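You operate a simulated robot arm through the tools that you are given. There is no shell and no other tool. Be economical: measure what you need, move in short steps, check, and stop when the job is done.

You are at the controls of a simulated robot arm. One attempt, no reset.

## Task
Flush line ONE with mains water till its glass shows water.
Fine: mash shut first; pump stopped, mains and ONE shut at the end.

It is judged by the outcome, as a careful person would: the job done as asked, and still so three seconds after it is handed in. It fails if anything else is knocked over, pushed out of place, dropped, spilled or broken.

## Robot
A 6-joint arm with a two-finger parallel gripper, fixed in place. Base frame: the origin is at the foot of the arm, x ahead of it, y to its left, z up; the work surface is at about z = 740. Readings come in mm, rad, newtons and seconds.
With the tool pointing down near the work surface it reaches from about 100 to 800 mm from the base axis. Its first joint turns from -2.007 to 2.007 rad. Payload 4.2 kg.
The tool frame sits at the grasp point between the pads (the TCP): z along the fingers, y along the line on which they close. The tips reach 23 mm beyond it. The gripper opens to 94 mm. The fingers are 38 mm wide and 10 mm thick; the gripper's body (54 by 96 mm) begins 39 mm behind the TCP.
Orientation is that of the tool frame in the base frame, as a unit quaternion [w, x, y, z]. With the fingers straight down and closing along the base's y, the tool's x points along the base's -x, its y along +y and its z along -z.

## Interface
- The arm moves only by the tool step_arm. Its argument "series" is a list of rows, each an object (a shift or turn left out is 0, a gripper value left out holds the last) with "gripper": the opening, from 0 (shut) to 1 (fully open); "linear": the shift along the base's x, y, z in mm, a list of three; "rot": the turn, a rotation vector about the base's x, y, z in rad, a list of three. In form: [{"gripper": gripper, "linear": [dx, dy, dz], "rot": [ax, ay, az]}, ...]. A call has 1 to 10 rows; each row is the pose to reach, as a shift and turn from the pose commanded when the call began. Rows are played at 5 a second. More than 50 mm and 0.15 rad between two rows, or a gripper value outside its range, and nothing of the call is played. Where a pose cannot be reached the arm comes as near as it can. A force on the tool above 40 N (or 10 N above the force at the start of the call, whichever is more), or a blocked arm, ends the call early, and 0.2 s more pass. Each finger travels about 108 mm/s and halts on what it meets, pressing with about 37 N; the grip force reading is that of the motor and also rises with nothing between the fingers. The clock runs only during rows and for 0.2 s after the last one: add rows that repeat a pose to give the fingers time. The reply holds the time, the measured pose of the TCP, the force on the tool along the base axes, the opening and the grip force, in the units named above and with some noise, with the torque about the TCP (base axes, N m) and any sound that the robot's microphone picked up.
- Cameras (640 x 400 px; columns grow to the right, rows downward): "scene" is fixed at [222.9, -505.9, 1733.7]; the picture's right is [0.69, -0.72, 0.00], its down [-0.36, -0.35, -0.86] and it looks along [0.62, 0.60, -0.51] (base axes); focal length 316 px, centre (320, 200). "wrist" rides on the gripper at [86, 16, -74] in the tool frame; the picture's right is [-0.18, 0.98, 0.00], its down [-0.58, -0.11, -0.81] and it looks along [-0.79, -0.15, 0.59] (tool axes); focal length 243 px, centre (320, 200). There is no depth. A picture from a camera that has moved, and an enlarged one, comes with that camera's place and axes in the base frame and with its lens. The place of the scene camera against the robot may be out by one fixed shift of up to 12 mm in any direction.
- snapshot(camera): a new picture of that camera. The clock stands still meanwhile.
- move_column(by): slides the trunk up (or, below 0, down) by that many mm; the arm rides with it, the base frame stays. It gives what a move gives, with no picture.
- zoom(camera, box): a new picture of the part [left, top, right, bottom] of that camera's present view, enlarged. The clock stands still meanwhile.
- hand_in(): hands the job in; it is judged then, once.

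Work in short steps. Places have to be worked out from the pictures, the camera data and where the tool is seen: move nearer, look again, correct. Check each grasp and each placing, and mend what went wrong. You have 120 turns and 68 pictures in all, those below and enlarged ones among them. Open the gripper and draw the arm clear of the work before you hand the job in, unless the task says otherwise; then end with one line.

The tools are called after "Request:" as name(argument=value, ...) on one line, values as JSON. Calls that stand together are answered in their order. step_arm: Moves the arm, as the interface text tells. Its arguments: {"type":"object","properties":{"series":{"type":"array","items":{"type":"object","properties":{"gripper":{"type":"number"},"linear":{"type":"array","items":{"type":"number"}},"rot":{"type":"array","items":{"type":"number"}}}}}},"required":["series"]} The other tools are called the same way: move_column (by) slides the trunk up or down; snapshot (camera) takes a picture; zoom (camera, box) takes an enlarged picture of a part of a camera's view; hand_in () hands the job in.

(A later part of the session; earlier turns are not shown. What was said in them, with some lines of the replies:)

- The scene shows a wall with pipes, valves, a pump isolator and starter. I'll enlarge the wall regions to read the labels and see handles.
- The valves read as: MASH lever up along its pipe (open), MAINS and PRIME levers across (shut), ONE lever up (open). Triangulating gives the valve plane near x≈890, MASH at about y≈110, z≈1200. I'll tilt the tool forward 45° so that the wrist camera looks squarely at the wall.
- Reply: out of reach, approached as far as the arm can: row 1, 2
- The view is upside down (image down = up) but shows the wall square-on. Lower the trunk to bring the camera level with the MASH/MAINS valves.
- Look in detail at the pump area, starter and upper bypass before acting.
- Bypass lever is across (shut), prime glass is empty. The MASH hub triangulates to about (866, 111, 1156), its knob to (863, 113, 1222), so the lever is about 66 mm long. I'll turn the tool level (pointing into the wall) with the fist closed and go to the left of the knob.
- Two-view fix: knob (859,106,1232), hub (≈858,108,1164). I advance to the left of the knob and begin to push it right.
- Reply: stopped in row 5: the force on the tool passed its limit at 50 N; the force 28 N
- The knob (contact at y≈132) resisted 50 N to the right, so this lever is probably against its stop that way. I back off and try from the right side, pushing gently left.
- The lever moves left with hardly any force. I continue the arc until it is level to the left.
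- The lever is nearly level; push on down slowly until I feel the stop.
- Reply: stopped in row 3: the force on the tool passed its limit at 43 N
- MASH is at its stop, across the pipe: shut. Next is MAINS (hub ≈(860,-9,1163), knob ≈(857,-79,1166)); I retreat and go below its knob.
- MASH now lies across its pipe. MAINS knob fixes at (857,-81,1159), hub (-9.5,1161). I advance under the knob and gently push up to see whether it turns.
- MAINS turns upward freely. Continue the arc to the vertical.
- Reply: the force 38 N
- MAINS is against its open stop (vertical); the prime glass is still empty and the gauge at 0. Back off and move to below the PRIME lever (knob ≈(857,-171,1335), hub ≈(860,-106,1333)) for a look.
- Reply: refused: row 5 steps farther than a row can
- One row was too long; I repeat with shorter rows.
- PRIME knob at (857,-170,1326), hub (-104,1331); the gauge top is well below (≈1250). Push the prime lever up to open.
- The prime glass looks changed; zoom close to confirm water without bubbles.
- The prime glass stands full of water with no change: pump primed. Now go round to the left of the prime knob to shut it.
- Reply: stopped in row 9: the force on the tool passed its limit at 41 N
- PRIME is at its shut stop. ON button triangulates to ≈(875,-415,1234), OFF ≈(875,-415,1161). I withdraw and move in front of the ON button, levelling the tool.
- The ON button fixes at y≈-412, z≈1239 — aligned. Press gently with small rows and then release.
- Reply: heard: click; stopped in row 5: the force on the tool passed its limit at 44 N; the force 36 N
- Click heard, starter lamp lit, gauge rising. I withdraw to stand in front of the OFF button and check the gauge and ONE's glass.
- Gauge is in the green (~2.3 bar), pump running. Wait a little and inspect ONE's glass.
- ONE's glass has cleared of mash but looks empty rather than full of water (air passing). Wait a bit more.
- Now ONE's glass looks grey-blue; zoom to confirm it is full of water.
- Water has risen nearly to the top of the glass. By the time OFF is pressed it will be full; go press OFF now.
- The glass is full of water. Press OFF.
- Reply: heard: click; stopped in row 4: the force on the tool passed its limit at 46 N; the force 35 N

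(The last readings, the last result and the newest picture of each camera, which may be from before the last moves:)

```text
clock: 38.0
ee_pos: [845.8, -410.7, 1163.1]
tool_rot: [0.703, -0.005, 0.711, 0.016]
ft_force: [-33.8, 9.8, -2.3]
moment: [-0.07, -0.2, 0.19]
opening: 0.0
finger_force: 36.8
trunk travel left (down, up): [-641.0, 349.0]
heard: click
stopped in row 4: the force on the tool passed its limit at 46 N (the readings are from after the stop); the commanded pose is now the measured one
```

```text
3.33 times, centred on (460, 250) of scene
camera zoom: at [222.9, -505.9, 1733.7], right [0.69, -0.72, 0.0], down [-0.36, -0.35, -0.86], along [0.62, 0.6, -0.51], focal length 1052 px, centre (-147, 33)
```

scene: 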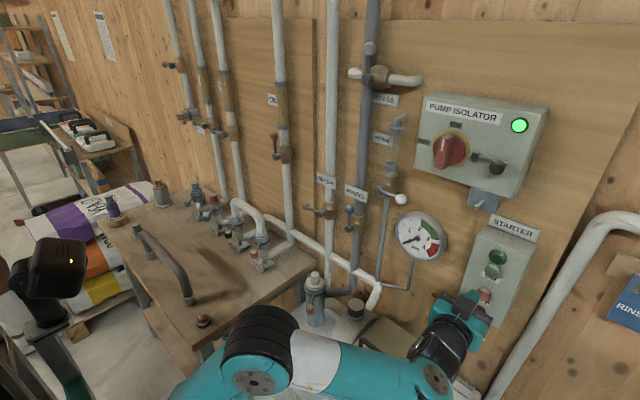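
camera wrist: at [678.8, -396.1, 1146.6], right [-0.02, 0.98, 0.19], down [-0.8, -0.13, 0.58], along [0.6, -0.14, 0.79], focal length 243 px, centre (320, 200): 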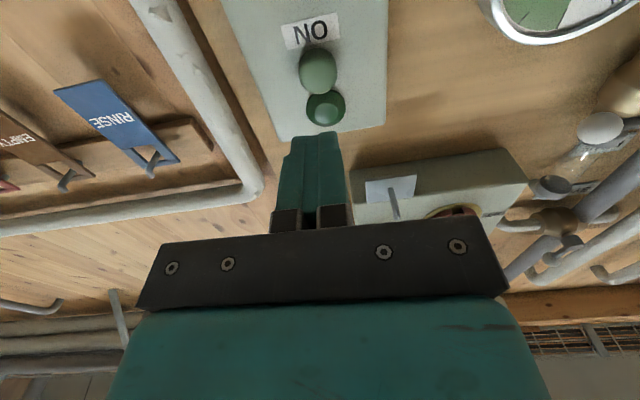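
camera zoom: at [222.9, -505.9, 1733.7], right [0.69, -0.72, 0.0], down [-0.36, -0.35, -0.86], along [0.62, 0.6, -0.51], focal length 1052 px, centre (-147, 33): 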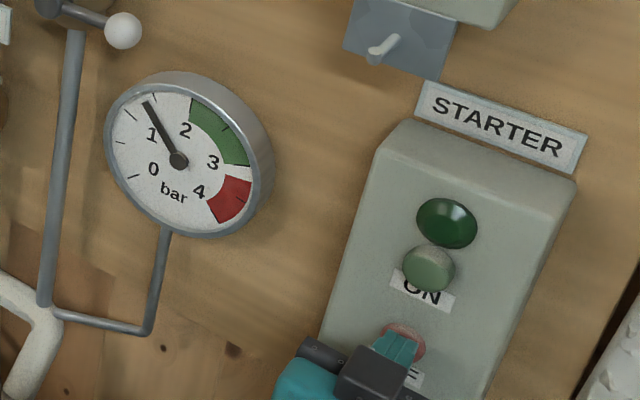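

Click, lamp out, gauge falling: pump stopped. Next shut ONE (hub ≈(858,328,1301), knob ≈(857,328,1373)); withdraw well back and travel left.

Request:
step_arm(series=[{"linear": [-30, 0, 0]}, {"linear": [-75, 0, 0]}, {"linear": [-120, 0, 5]}, {"linear": [-165, 10, 10]}, {"linear": [-195, 45, 20]}, {"linear": [-200, 92, 30]}, {"linear": [-200, 138, 45]}, {"linear": [-200, 184, 60]}, {"linear": [-200, 230, 75]}, {"linear": [-200, 276, 90]}])

Request:
step_arm(series=[{"linear": [0, 46, 12]}, {"linear": [0, 92, 24]}, {"linear": [0, 138, 36]}, {"linear": [5, 184, 48]}, {"linear": [10, 230, 60]}, {"linear": [20, 276, 72]}, {"linear": [30, 320, 84]}, {"linear": [45, 362, 96]}, {"linear": [70, 395, 108]}, {"linear": [105, 422, 116]}])

Request:
snapshot(camera="wrist")

Request:
snapshot(camera="scene")

```text
clock: 40.2
ee_pos: [649.0, -137.2, 1251.5]
tool_rot: [0.703, -0.005, 0.711, 0.015]
ft_force: [0.4, -0.1, -0.1]
moment: [0.0, -0.02, 0.02]
opening: 0.0
finger_force: 37.3
trunk travel left (down, up): [-641.0, 349.0]
```

```text
clock: 42.5
ee_pos: [757.4, 287.2, 1367.9]
tool_rot: [0.703, -0.006, 0.711, 0.015]
ft_force: [-1.0, -0.3, 0.7]
moment: [0.05, 0.1, 0.01]
opening: 0.1
finger_force: 36.7
trunk travel left (down, up): [-641.0, 349.0]
```

```text
25 pictures are left
camera wrist: at [680.9, 301.4, 1282.7], right [-0.03, 0.98, 0.2], down [-0.8, -0.14, 0.59], along [0.6, -0.14, 0.78], focal length 243 px, centre (320, 200)
```

wrist: 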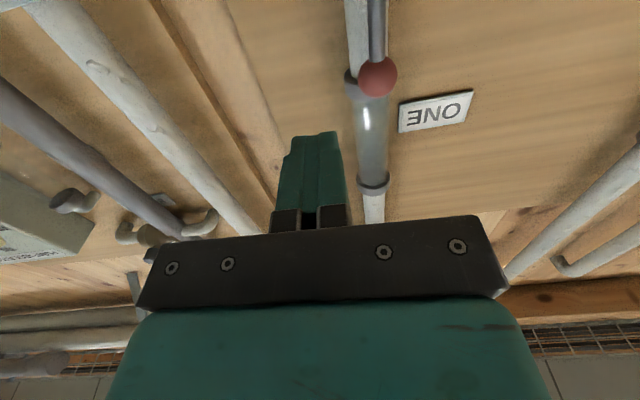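

```text
24 pictures are left
```

scene: 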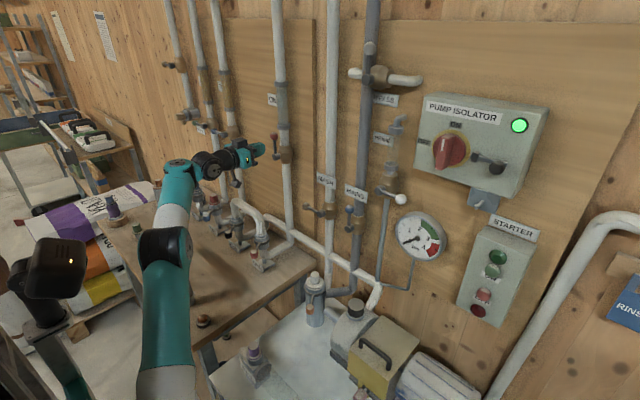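

Knob confirmed at (857,330,1375). I advance on its right side and push it left along the arc.

Request:
step_arm(series=[{"linear": [45, 0, 5]}, {"linear": [87, 0, 5]}, {"linear": [87, 14, 6]}, {"linear": [87, 22, 8]}, {"linear": [87, 30, 10]}, {"linear": [87, 42, 11]}])

Request:
zoom(camera="scene", box=[230, 100, 330, 180])

```text
clock: 43.9
ee_pos: [821.7, 280.4, 1357.0]
tool_rot: [0.703, -0.005, 0.711, 0.014]
ft_force: [-0.9, -0.3, -0.5]
moment: [-0.01, 0.03, 0.03]
opening: 0.0
finger_force: 36.9
out of reach, approached as far as the arm can: row 1, 2, 3, 4, 5, 6
trunk travel left (down, up): [-641.0, 349.0]
```

```text
5.00 times, centred on (280, 140) of scene
camera zoom: at [222.9, -505.9, 1733.7], right [0.69, -0.72, 0.0], down [-0.36, -0.35, -0.86], along [0.62, 0.6, -0.51], focal length 1578 px, centre (520, 500)
```

zoom: 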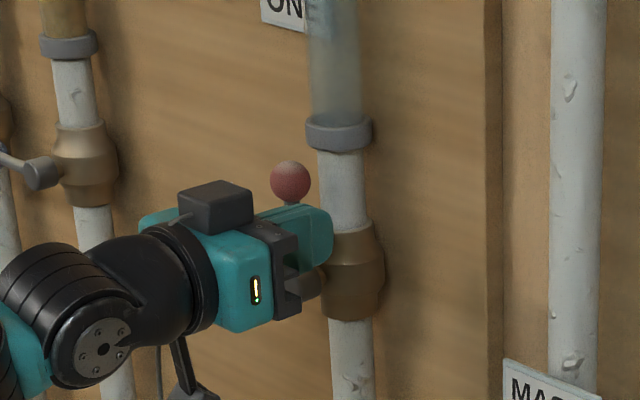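

Out of reach at this trunk height. I draw back, raise the trunk 180 mm and lower the arm correspondingly.

Request:
step_arm(series=[{"linear": [-45, 0, 0]}, {"linear": [-90, -10, 0]}, {"linear": [-120, -10, 0]}])

Request:
move_column(by=180)

Request:
step_arm(series=[{"linear": [0, 0, 0]}])

```text
clock: 44.9
ee_pos: [685.5, 242.8, 1495.0]
tool_rot: [0.762, 0.109, 0.625, 0.13]
ft_force: [-1.1, -1.8, 1.7]
moment: [-0.05, 0.11, 0.07]
opening: 0.0
finger_force: 37.1
out of reach, approached as far as the arm can: row 1, 2
trunk travel left (down, up): [-641.0, 349.0]
stopped in row 3: the arm was blocked; the commanded pose is now the measured one
```

```text
clock: 46.9
ee_pos: [687.2, 243.7, 1673.6]
tool_rot: [0.761, 0.108, 0.626, 0.129]
ft_force: [-0.4, -0.6, 0.0]
moment: [0.04, -0.03, -0.01]
opening: 0.0
finger_force: 36.8
trunk travel left (down, up): [-821.0, 169.0]
```

```text
clock: 47.2
ee_pos: [685.1, 244.6, 1673.1]
tool_rot: [0.761, 0.108, 0.627, 0.128]
ft_force: [0.4, 0.8, 0.0]
moment: [-0.01, 0.03, 0.01]
opening: 0.0
finger_force: 37.4
trunk travel left (down, up): [-821.0, 169.0]
```

The arm jumped oddly when leaving the unreachable pose. Check the scene for any disturbance.

Request:
snapshot(camera="scene")

```text
22 pictures are left
```

scene: 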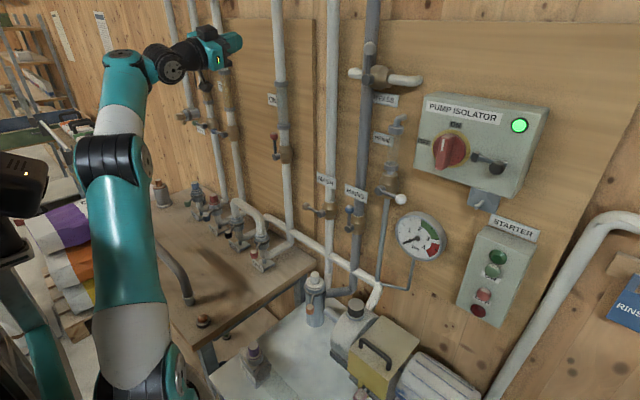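

Nothing disturbed. I restore the level orientation and come down to z≈1370 at a safe distance from the wall.

Request:
step_arm(series=[{"linear": [0, 0, 0], "rot": [-0.112, 0.064, -0.009]}, {"linear": [0, 0, -20], "rot": [-0.224, 0.128, -0.018]}, {"linear": [0, 5, -60], "rot": [-0.336, 0.191, -0.028]}, {"linear": [0, 10, -105], "rot": [-0.336, 0.191, -0.028]}, {"linear": [0, 15, -150], "rot": [-0.336, 0.191, -0.028]}, {"linear": [0, 20, -195], "rot": [-0.336, 0.191, -0.028]}, {"linear": [10, 30, -240], "rot": [-0.336, 0.191, -0.028]}, {"linear": [30, 42, -280], "rot": [-0.336, 0.191, -0.028]}, {"linear": [70, 45, -300], "rot": [-0.336, 0.191, -0.028]}, {"linear": [70, 45, -300], "rot": [-0.336, 0.191, -0.028]}])

Request:
snapshot(camera="wrist")

```text
clock: 49.5
ee_pos: [757.3, 290.7, 1375.6]
tool_rot: [0.707, 0.0, 0.707, 0.001]
ft_force: [0.4, -0.2, -0.5]
moment: [0.0, 0.0, -0.06]
opening: 0.0
finger_force: 36.3
trunk travel left (down, up): [-821.0, 169.0]
```

```text
21 pictures are left
camera wrist: at [683.5, 306.1, 1289.2], right [0.0, 0.98, 0.18], down [-0.81, -0.11, 0.58], along [0.59, -0.15, 0.79], focal length 243 px, centre (320, 200)
```

wrist: 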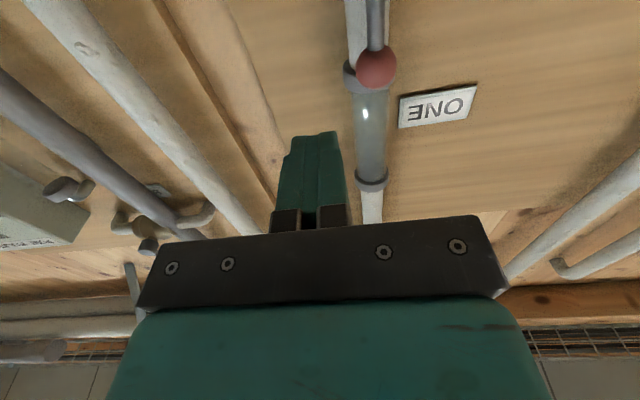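

In place again. Advance to beside the knob and start pushing left.

Request:
step_arm(series=[{"linear": [45, 0, 0]}, {"linear": [87, -2, 0]}, {"linear": [87, 10, 0]}, {"linear": [87, 18, 0]}, {"linear": [87, 26, 1]}, {"linear": [87, 36, 3]}])

```text
clock: 50.9
ee_pos: [842.7, 324.4, 1377.7]
tool_rot: [0.707, 0.0, 0.707, 0.0]
ft_force: [1.0, -0.1, 0.0]
moment: [0.0, -0.01, 0.01]
opening: 0.0
finger_force: 37.1
trunk travel left (down, up): [-821.0, 169.0]
```

Reachable now and the lever moves freely to the left. Continue the arc to the stop.

Request:
step_arm(series=[{"linear": [1, 16, 2]}, {"linear": [1, 26, 1]}, {"linear": [1, 34, -1]}, {"linear": [1, 49, -13]}, {"linear": [1, 57, -21]}, {"linear": [1, 64, -31]}, {"linear": [1, 69, -42]}, {"linear": [1, 69, -48]}, {"linear": [1, 69, -54]}, {"linear": [1, 69, -60]}])

Request:
zoom(camera="scene", box=[220, 70, 340, 180])

```text
clock: 53.0
ee_pos: [823.5, 371.6, 1313.8]
tool_rot: [0.707, -0.001, 0.707, 0.002]
ft_force: [1.1, -0.6, -0.1]
moment: [0.02, -0.01, 0.03]
opening: 0.3
finger_force: 37.4
out of reach, approached as far as the arm can: row 2, 3, 4, 5, 6, 7, 8, 9, 10
trunk travel left (down, up): [-821.0, 169.0]
```

```text
3.64 times, centred on (280, 125) of scene
camera zoom: at [222.9, -505.9, 1733.7], right [0.69, -0.72, 0.0], down [-0.36, -0.35, -0.86], along [0.62, 0.6, -0.51], focal length 1148 px, centre (466, 473)
```

zoom: 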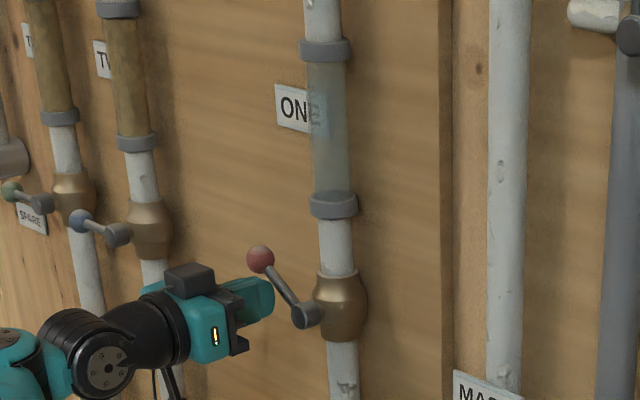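

ONE's lever is at about 55° left when the arm ran out of reach. I withdraw straight back, yaw the tool 0.4 rad toward the left for more reach, and rise above the lever.

Request:
step_arm(series=[{"linear": [-35, -33, 0]}, {"linear": [-82, -38, 0]}, {"linear": [-110, -40, 20], "rot": [0, 0, 0.13]}, {"linear": [-110, -44, 60], "rot": [0, 0, 0.27]}, {"linear": [-100, -48, 67], "rot": [0, 0, 0.4]}, {"linear": [-90, -48, 67], "rot": [0, 0, 0.4]}])

Request:
snapshot(camera="wrist")

```text
clock: 54.5
ee_pos: [811.8, 428.8, 1422.7]
tool_rot: [0.693, -0.141, 0.693, 0.141]
ft_force: [-0.1, 0.8, 0.7]
moment: [-0.01, -0.01, 0.03]
opening: 0.0
finger_force: 36.5
out of reach, approached as far as the arm can: row 1, 2, 3, 4, 5, 6
trunk travel left (down, up): [-821.0, 169.0]
```

```text
19 pictures are left
camera wrist: at [738.1, 413.4, 1338.6], right [-0.39, 0.9, 0.18], down [-0.7, -0.42, 0.58], along [0.6, 0.1, 0.79], focal length 243 px, centre (320, 200)
```

wrist: 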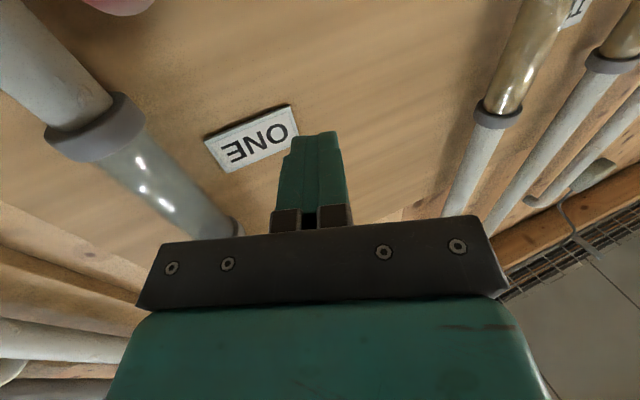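

The solver lags at the stretched pose. Nothing is touched; I pull in toward the base to get out of the stretched configuration.

Request:
step_arm(series=[{"linear": [-30, -15, 0]}, {"linear": [-70, -30, 0]}, {"linear": [-110, -40, 0]}, {"linear": [-110, -40, 0]}])

```text
clock: 55.5
ee_pos: [747.2, 459.3, 1458.2]
tool_rot: [0.693, -0.141, 0.693, 0.141]
ft_force: [-0.3, 0.1, 0.3]
moment: [-0.03, 0.0, 0.03]
opening: 0.0
finger_force: 37.0
out of reach, approached as far as the arm can: row 1, 2, 3, 4
trunk travel left (down, up): [-821.0, 169.0]
```

Still reported out of reach; look at the arm's configuration.

Request:
snapshot(camera="scene")

```text
18 pictures are left
```

scene: 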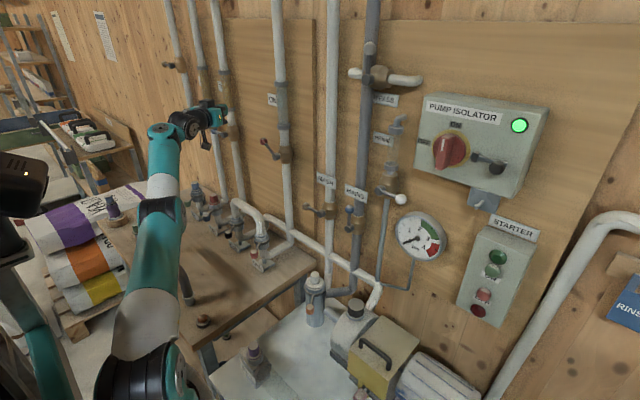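

The arm is fully straight (elbow singular). I resync with a small column move and then pull inwards in small steps.

Request:
move_column(by=20)

Request:
step_arm(series=[{"linear": [-8, -4, 0]}, {"linear": [-20, -12, 0]}, {"linear": [-40, -24, 0]}, {"linear": [-60, -36, 0]}])

```text
clock: 56.1
ee_pos: [746.6, 459.8, 1478.8]
tool_rot: [0.693, -0.141, 0.693, 0.14]
ft_force: [-0.1, -0.4, -1.0]
moment: [-0.02, 0.0, 0.01]
opening: 0.1
finger_force: 37.4
trunk travel left (down, up): [-841.0, 149.0]
```

```text
clock: 57.1
ee_pos: [686.8, 421.6, 1480.1]
tool_rot: [0.693, -0.14, 0.693, 0.142]
ft_force: [0.1, -0.1, -0.8]
moment: [0.0, 0.0, 0.03]
opening: 0.1
finger_force: 36.8
out of reach, approached as far as the arm can: row 1, 2, 3
trunk travel left (down, up): [-841.0, 149.0]
```

Recovered. Move to above-right of ONE's lever, staying inside the reach.

Request:
step_arm(series=[{"linear": [0, -30, -30]}, {"linear": [5, -55, -60]}, {"linear": [10, -77, -95]}, {"linear": [55, -77, -95]}, {"linear": [100, -77, -95]}, {"linear": [130, -77, -95]}, {"linear": [130, -77, -95]}])

Request:
zoom(camera="scene", box=[220, 90, 320, 180])

Request:
snapshot(camera="wrist")

```text
clock: 58.7
ee_pos: [818.2, 343.3, 1383.7]
tool_rot: [0.694, -0.141, 0.692, 0.14]
ft_force: [-0.5, 0.3, -1.0]
moment: [0.0, 0.0, 0.0]
opening: 0.0
finger_force: 37.3
trunk travel left (down, up): [-841.0, 149.0]
```

```text
4.44 times, centred on (270, 135) of scene
camera zoom: at [222.9, -505.9, 1733.7], right [0.69, -0.72, 0.0], down [-0.36, -0.35, -0.86], along [0.62, 0.6, -0.51], focal length 1403 px, centre (542, 489)
```

zoom: 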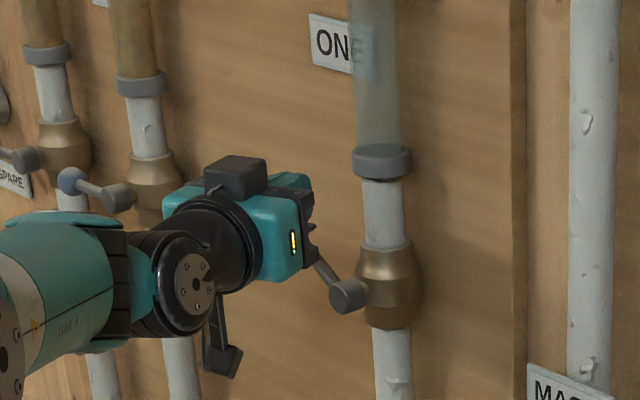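

```text
16 pictures are left
camera wrist: at [744.2, 329.0, 1298.4], right [-0.38, 0.9, 0.18], down [-0.7, -0.42, 0.58], along [0.6, 0.09, 0.79], focal length 243 px, centre (320, 200)
```

wrist: 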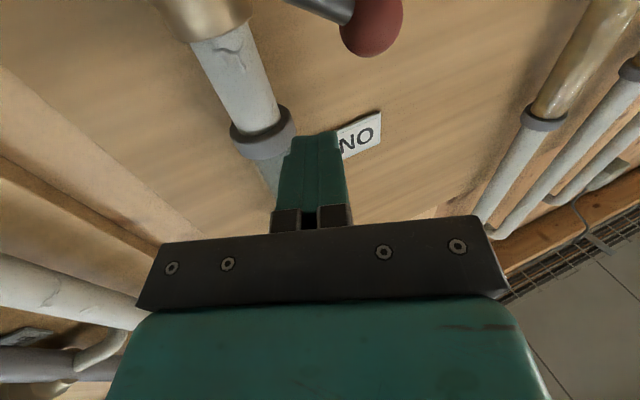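

Knob now (857,393,1342), about 58° over. Advance the last bit and press down along the lever, left of the hub, to its stop.

Request:
step_arm(series=[{"linear": [18, 5, -8]}, {"linear": [18, 10, -20]}, {"linear": [18, 14, -30]}, {"linear": [18, 17, -38]}, {"linear": [18, 20, -46]}, {"linear": [18, 22, -52]}, {"linear": [18, 22, -57]}, {"linear": [18, 22, -61]}, {"linear": [18, 22, -65]}, {"linear": [18, 22, -69]}])

Request:
zoom(camera="scene", box=[220, 90, 320, 180])

```text
clock: 60.9
ee_pos: [834.7, 367.2, 1323.1]
tool_rot: [0.699, -0.137, 0.688, 0.142]
ft_force: [8.5, 4.3, 32.0]
moment: [0.35, -0.82, 0.0]
opening: 0.0
finger_force: 37.2
trunk travel left (down, up): [-841.0, 149.0]
```

```text
4.44 times, centred on (270, 135) of scene
camera zoom: at [222.9, -505.9, 1733.7], right [0.69, -0.72, 0.0], down [-0.36, -0.35, -0.86], along [0.62, 0.6, -0.51], focal length 1403 px, centre (542, 489)
```

zoom: 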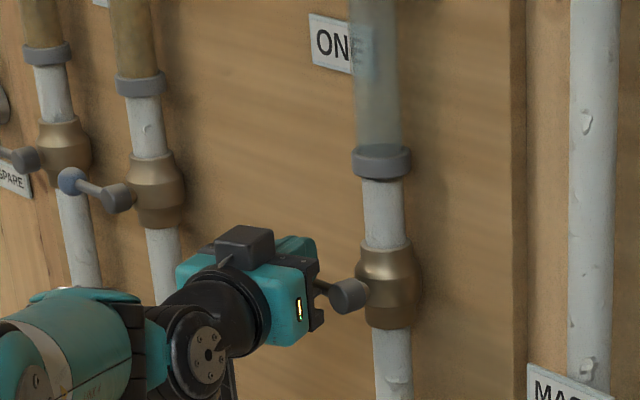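

ONE is against its stop (32 N), level like the other shut levers. Lift off, withdraw, straighten the yaw and travel to the left of MAINS' knob.

Request:
step_arm(series=[{"linear": [-8, -3, 20]}, {"linear": [-45, -15, 30], "rot": [0, 0, 0]}, {"linear": [-88, -30, 30], "rot": [0, 0, -0.1]}, {"linear": [-110, -65, 20], "rot": [0, 0, -0.2]}, {"linear": [-110, -110, 5], "rot": [0, 0, -0.3]}, {"linear": [-110, -155, -10], "rot": [0, 0, -0.4]}, {"linear": [-105, -200, -25], "rot": [0, 0, -0.4]}, {"linear": [-95, -245, -40], "rot": [0, 0, -0.4]}, {"linear": [-80, -285, -60], "rot": [0, 0, -0.4]}, {"linear": [-65, -320, -75], "rot": [0, 0, -0.4]}])

Request:
step_arm(series=[{"linear": [0, -8, -10]}, {"linear": [0, -8, -10]}])

Request:
snapshot(camera="wrist")

```text
clock: 63.1
ee_pos: [769.6, 49.2, 1240.6]
tool_rot: [0.707, 0.0, 0.707, 0.001]
ft_force: [-0.9, 0.0, 0.7]
moment: [0.0, 0.06, -0.04]
opening: 0.0
finger_force: 37.4
trunk travel left (down, up): [-841.0, 149.0]
```

```text
clock: 63.7
ee_pos: [770.0, 40.0, 1230.5]
tool_rot: [0.707, -0.001, 0.707, 0.001]
ft_force: [0.3, 0.4, -0.8]
moment: [0.02, -0.02, 0.01]
opening: 0.2
finger_force: 37.6
trunk travel left (down, up): [-841.0, 149.0]
```

```text
14 pictures are left
camera wrist: at [695.9, 54.6, 1144.2], right [0.0, 0.98, 0.18], down [-0.81, -0.11, 0.58], along [0.59, -0.15, 0.79], focal length 243 px, centre (320, 200)
```

wrist: 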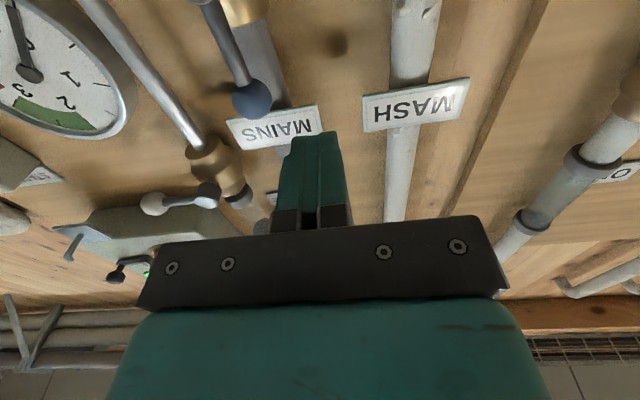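

MAINS knob at (857,-11,1231). Advance on its left and swing it right and down to the shut stop.

Request:
step_arm(series=[{"linear": [40, 0, 2]}, {"linear": [75, -5, 2]}, {"linear": [75, -25, 3]}, {"linear": [75, -40, 5]}, {"linear": [75, -62, 9]}, {"linear": [75, -80, 7]}, {"linear": [75, -95, -6]}, {"linear": [75, -109, -21]}, {"linear": [75, -115, -34]}, {"linear": [75, -115, -40]}])

Request:
step_arm(series=[{"linear": [0, 0, -4]}, {"linear": [0, 0, -8]}, {"linear": [0, 0, -12]}])

Request:
zoom(camera="scene", box=[260, 140, 420, 260])

```text
clock: 65.9
ee_pos: [845.5, -77.3, 1192.3]
tool_rot: [0.709, 0.0, 0.705, 0.0]
ft_force: [1.0, -3.0, 11.1]
moment: [-0.06, -0.15, -0.02]
opening: 0.1
finger_force: 37.1
trunk travel left (down, up): [-841.0, 149.0]
```

```text
clock: 66.5
ee_pos: [847.2, -76.9, 1190.8]
tool_rot: [0.716, -0.001, 0.698, 0.0]
ft_force: [-1.0, -2.5, 13.5]
moment: [-0.08, -0.06, 0.01]
opening: 0.0
finger_force: 37.1
trunk travel left (down, up): [-841.0, 149.0]
stopped in row 3: the force on the tool passed its limit at 44 N (the readings are from after the stop); the commanded pose is now the measured one
```

```text
3.33 times, centred on (340, 200) of scene
camera zoom: at [222.9, -505.9, 1733.7], right [0.69, -0.72, 0.0], down [-0.36, -0.35, -0.86], along [0.62, 0.6, -0.51], focal length 1052 px, centre (253, 200)
```

zoom: 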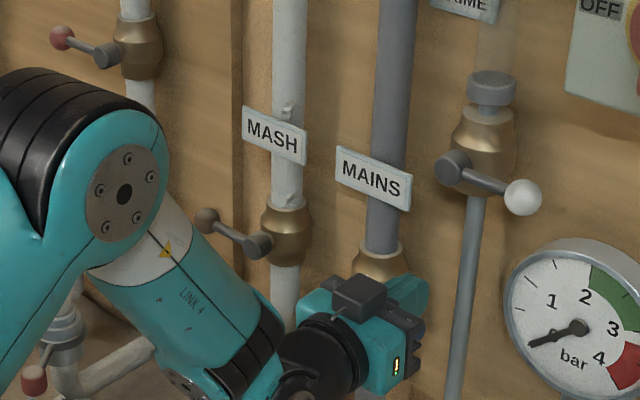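

MAINS is at its shut stop; ONE and MASH levers are level too. Withdraw the arm clear, open the gripper and do a final check.

Request:
step_arm(series=[{"linear": [0, 0, 15]}, {"linear": [-40, 0, 15]}, {"linear": [-85, 0, 20]}, {"linear": [-130, 5, 30]}, {"linear": [-175, 10, 40]}, {"linear": [-220, 15, 50]}, {"gripper": 0.5, "linear": [-260, 20, 60]}, {"gripper": 1.0, "linear": [-290, 20, 60]}, {"linear": [-290, 20, 60]}, {"linear": [-290, 20, 60]}])

Request:
zoom(camera="scene", box=[230, 70, 450, 260])

Request:
snapshot(camera="scene")

```text
clock: 68.7
ee_pos: [669.7, -49.6, 1295.1]
tool_rot: [0.711, -0.002, 0.704, 0.001]
ft_force: [0.6, 0.2, -0.4]
moment: [-0.01, -0.01, 0.0]
opening: 94.0
finger_force: 0.0
out of reach, approached as far as the arm can: row 4, 5, 6, 7, 8, 9, 10
trunk travel left (down, up): [-841.0, 149.0]
```

```text
2.11 times, centred on (340, 165) of scene
camera zoom: at [222.9, -505.9, 1733.7], right [0.69, -0.72, 0.0], down [-0.36, -0.35, -0.86], along [0.62, 0.6, -0.51], focal length 664 px, centre (278, 274)
```

zoom: 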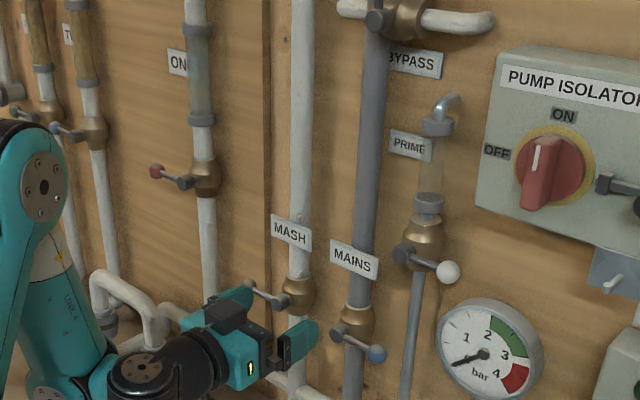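

```text
11 pictures are left
```

scene: 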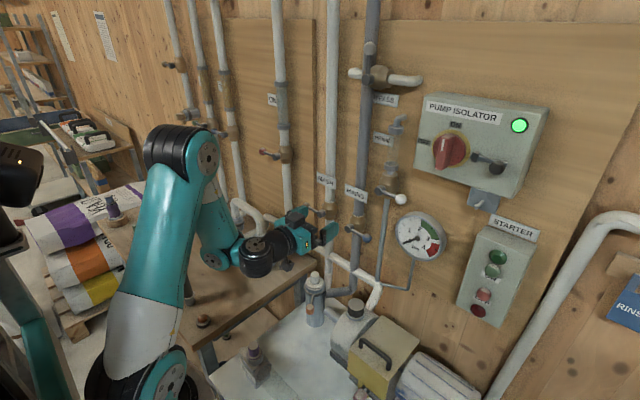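

Levers all shut, pump lamp out, gauge 0; arm well clear. One last look at ONE's glass.

Request:
zoom(camera="scene", box=[252, 70, 312, 170])

```text
4.00 times, centred on (282, 120) of scene
camera zoom: at [222.9, -505.9, 1733.7], right [0.69, -0.72, 0.0], down [-0.36, -0.35, -0.86], along [0.62, 0.6, -0.51], focal length 1262 px, centre (472, 520)
```

zoom: 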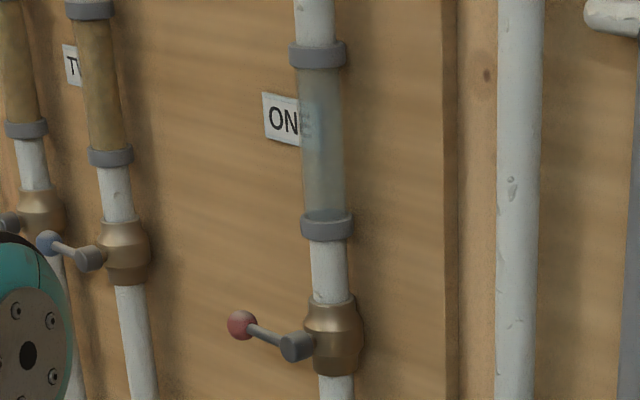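

ONE's glass holds water, its valve is shut, everything is in order. Hand in.

Request:
hand_in()

```text
The job is handed in.
```

Line ONE is flushed and its glass shows water. MASH was shut first, the pump is stopped, and MAINS and ONE are shut; I also opened PRIME briefly to fill the pump before starting it and shut it again.
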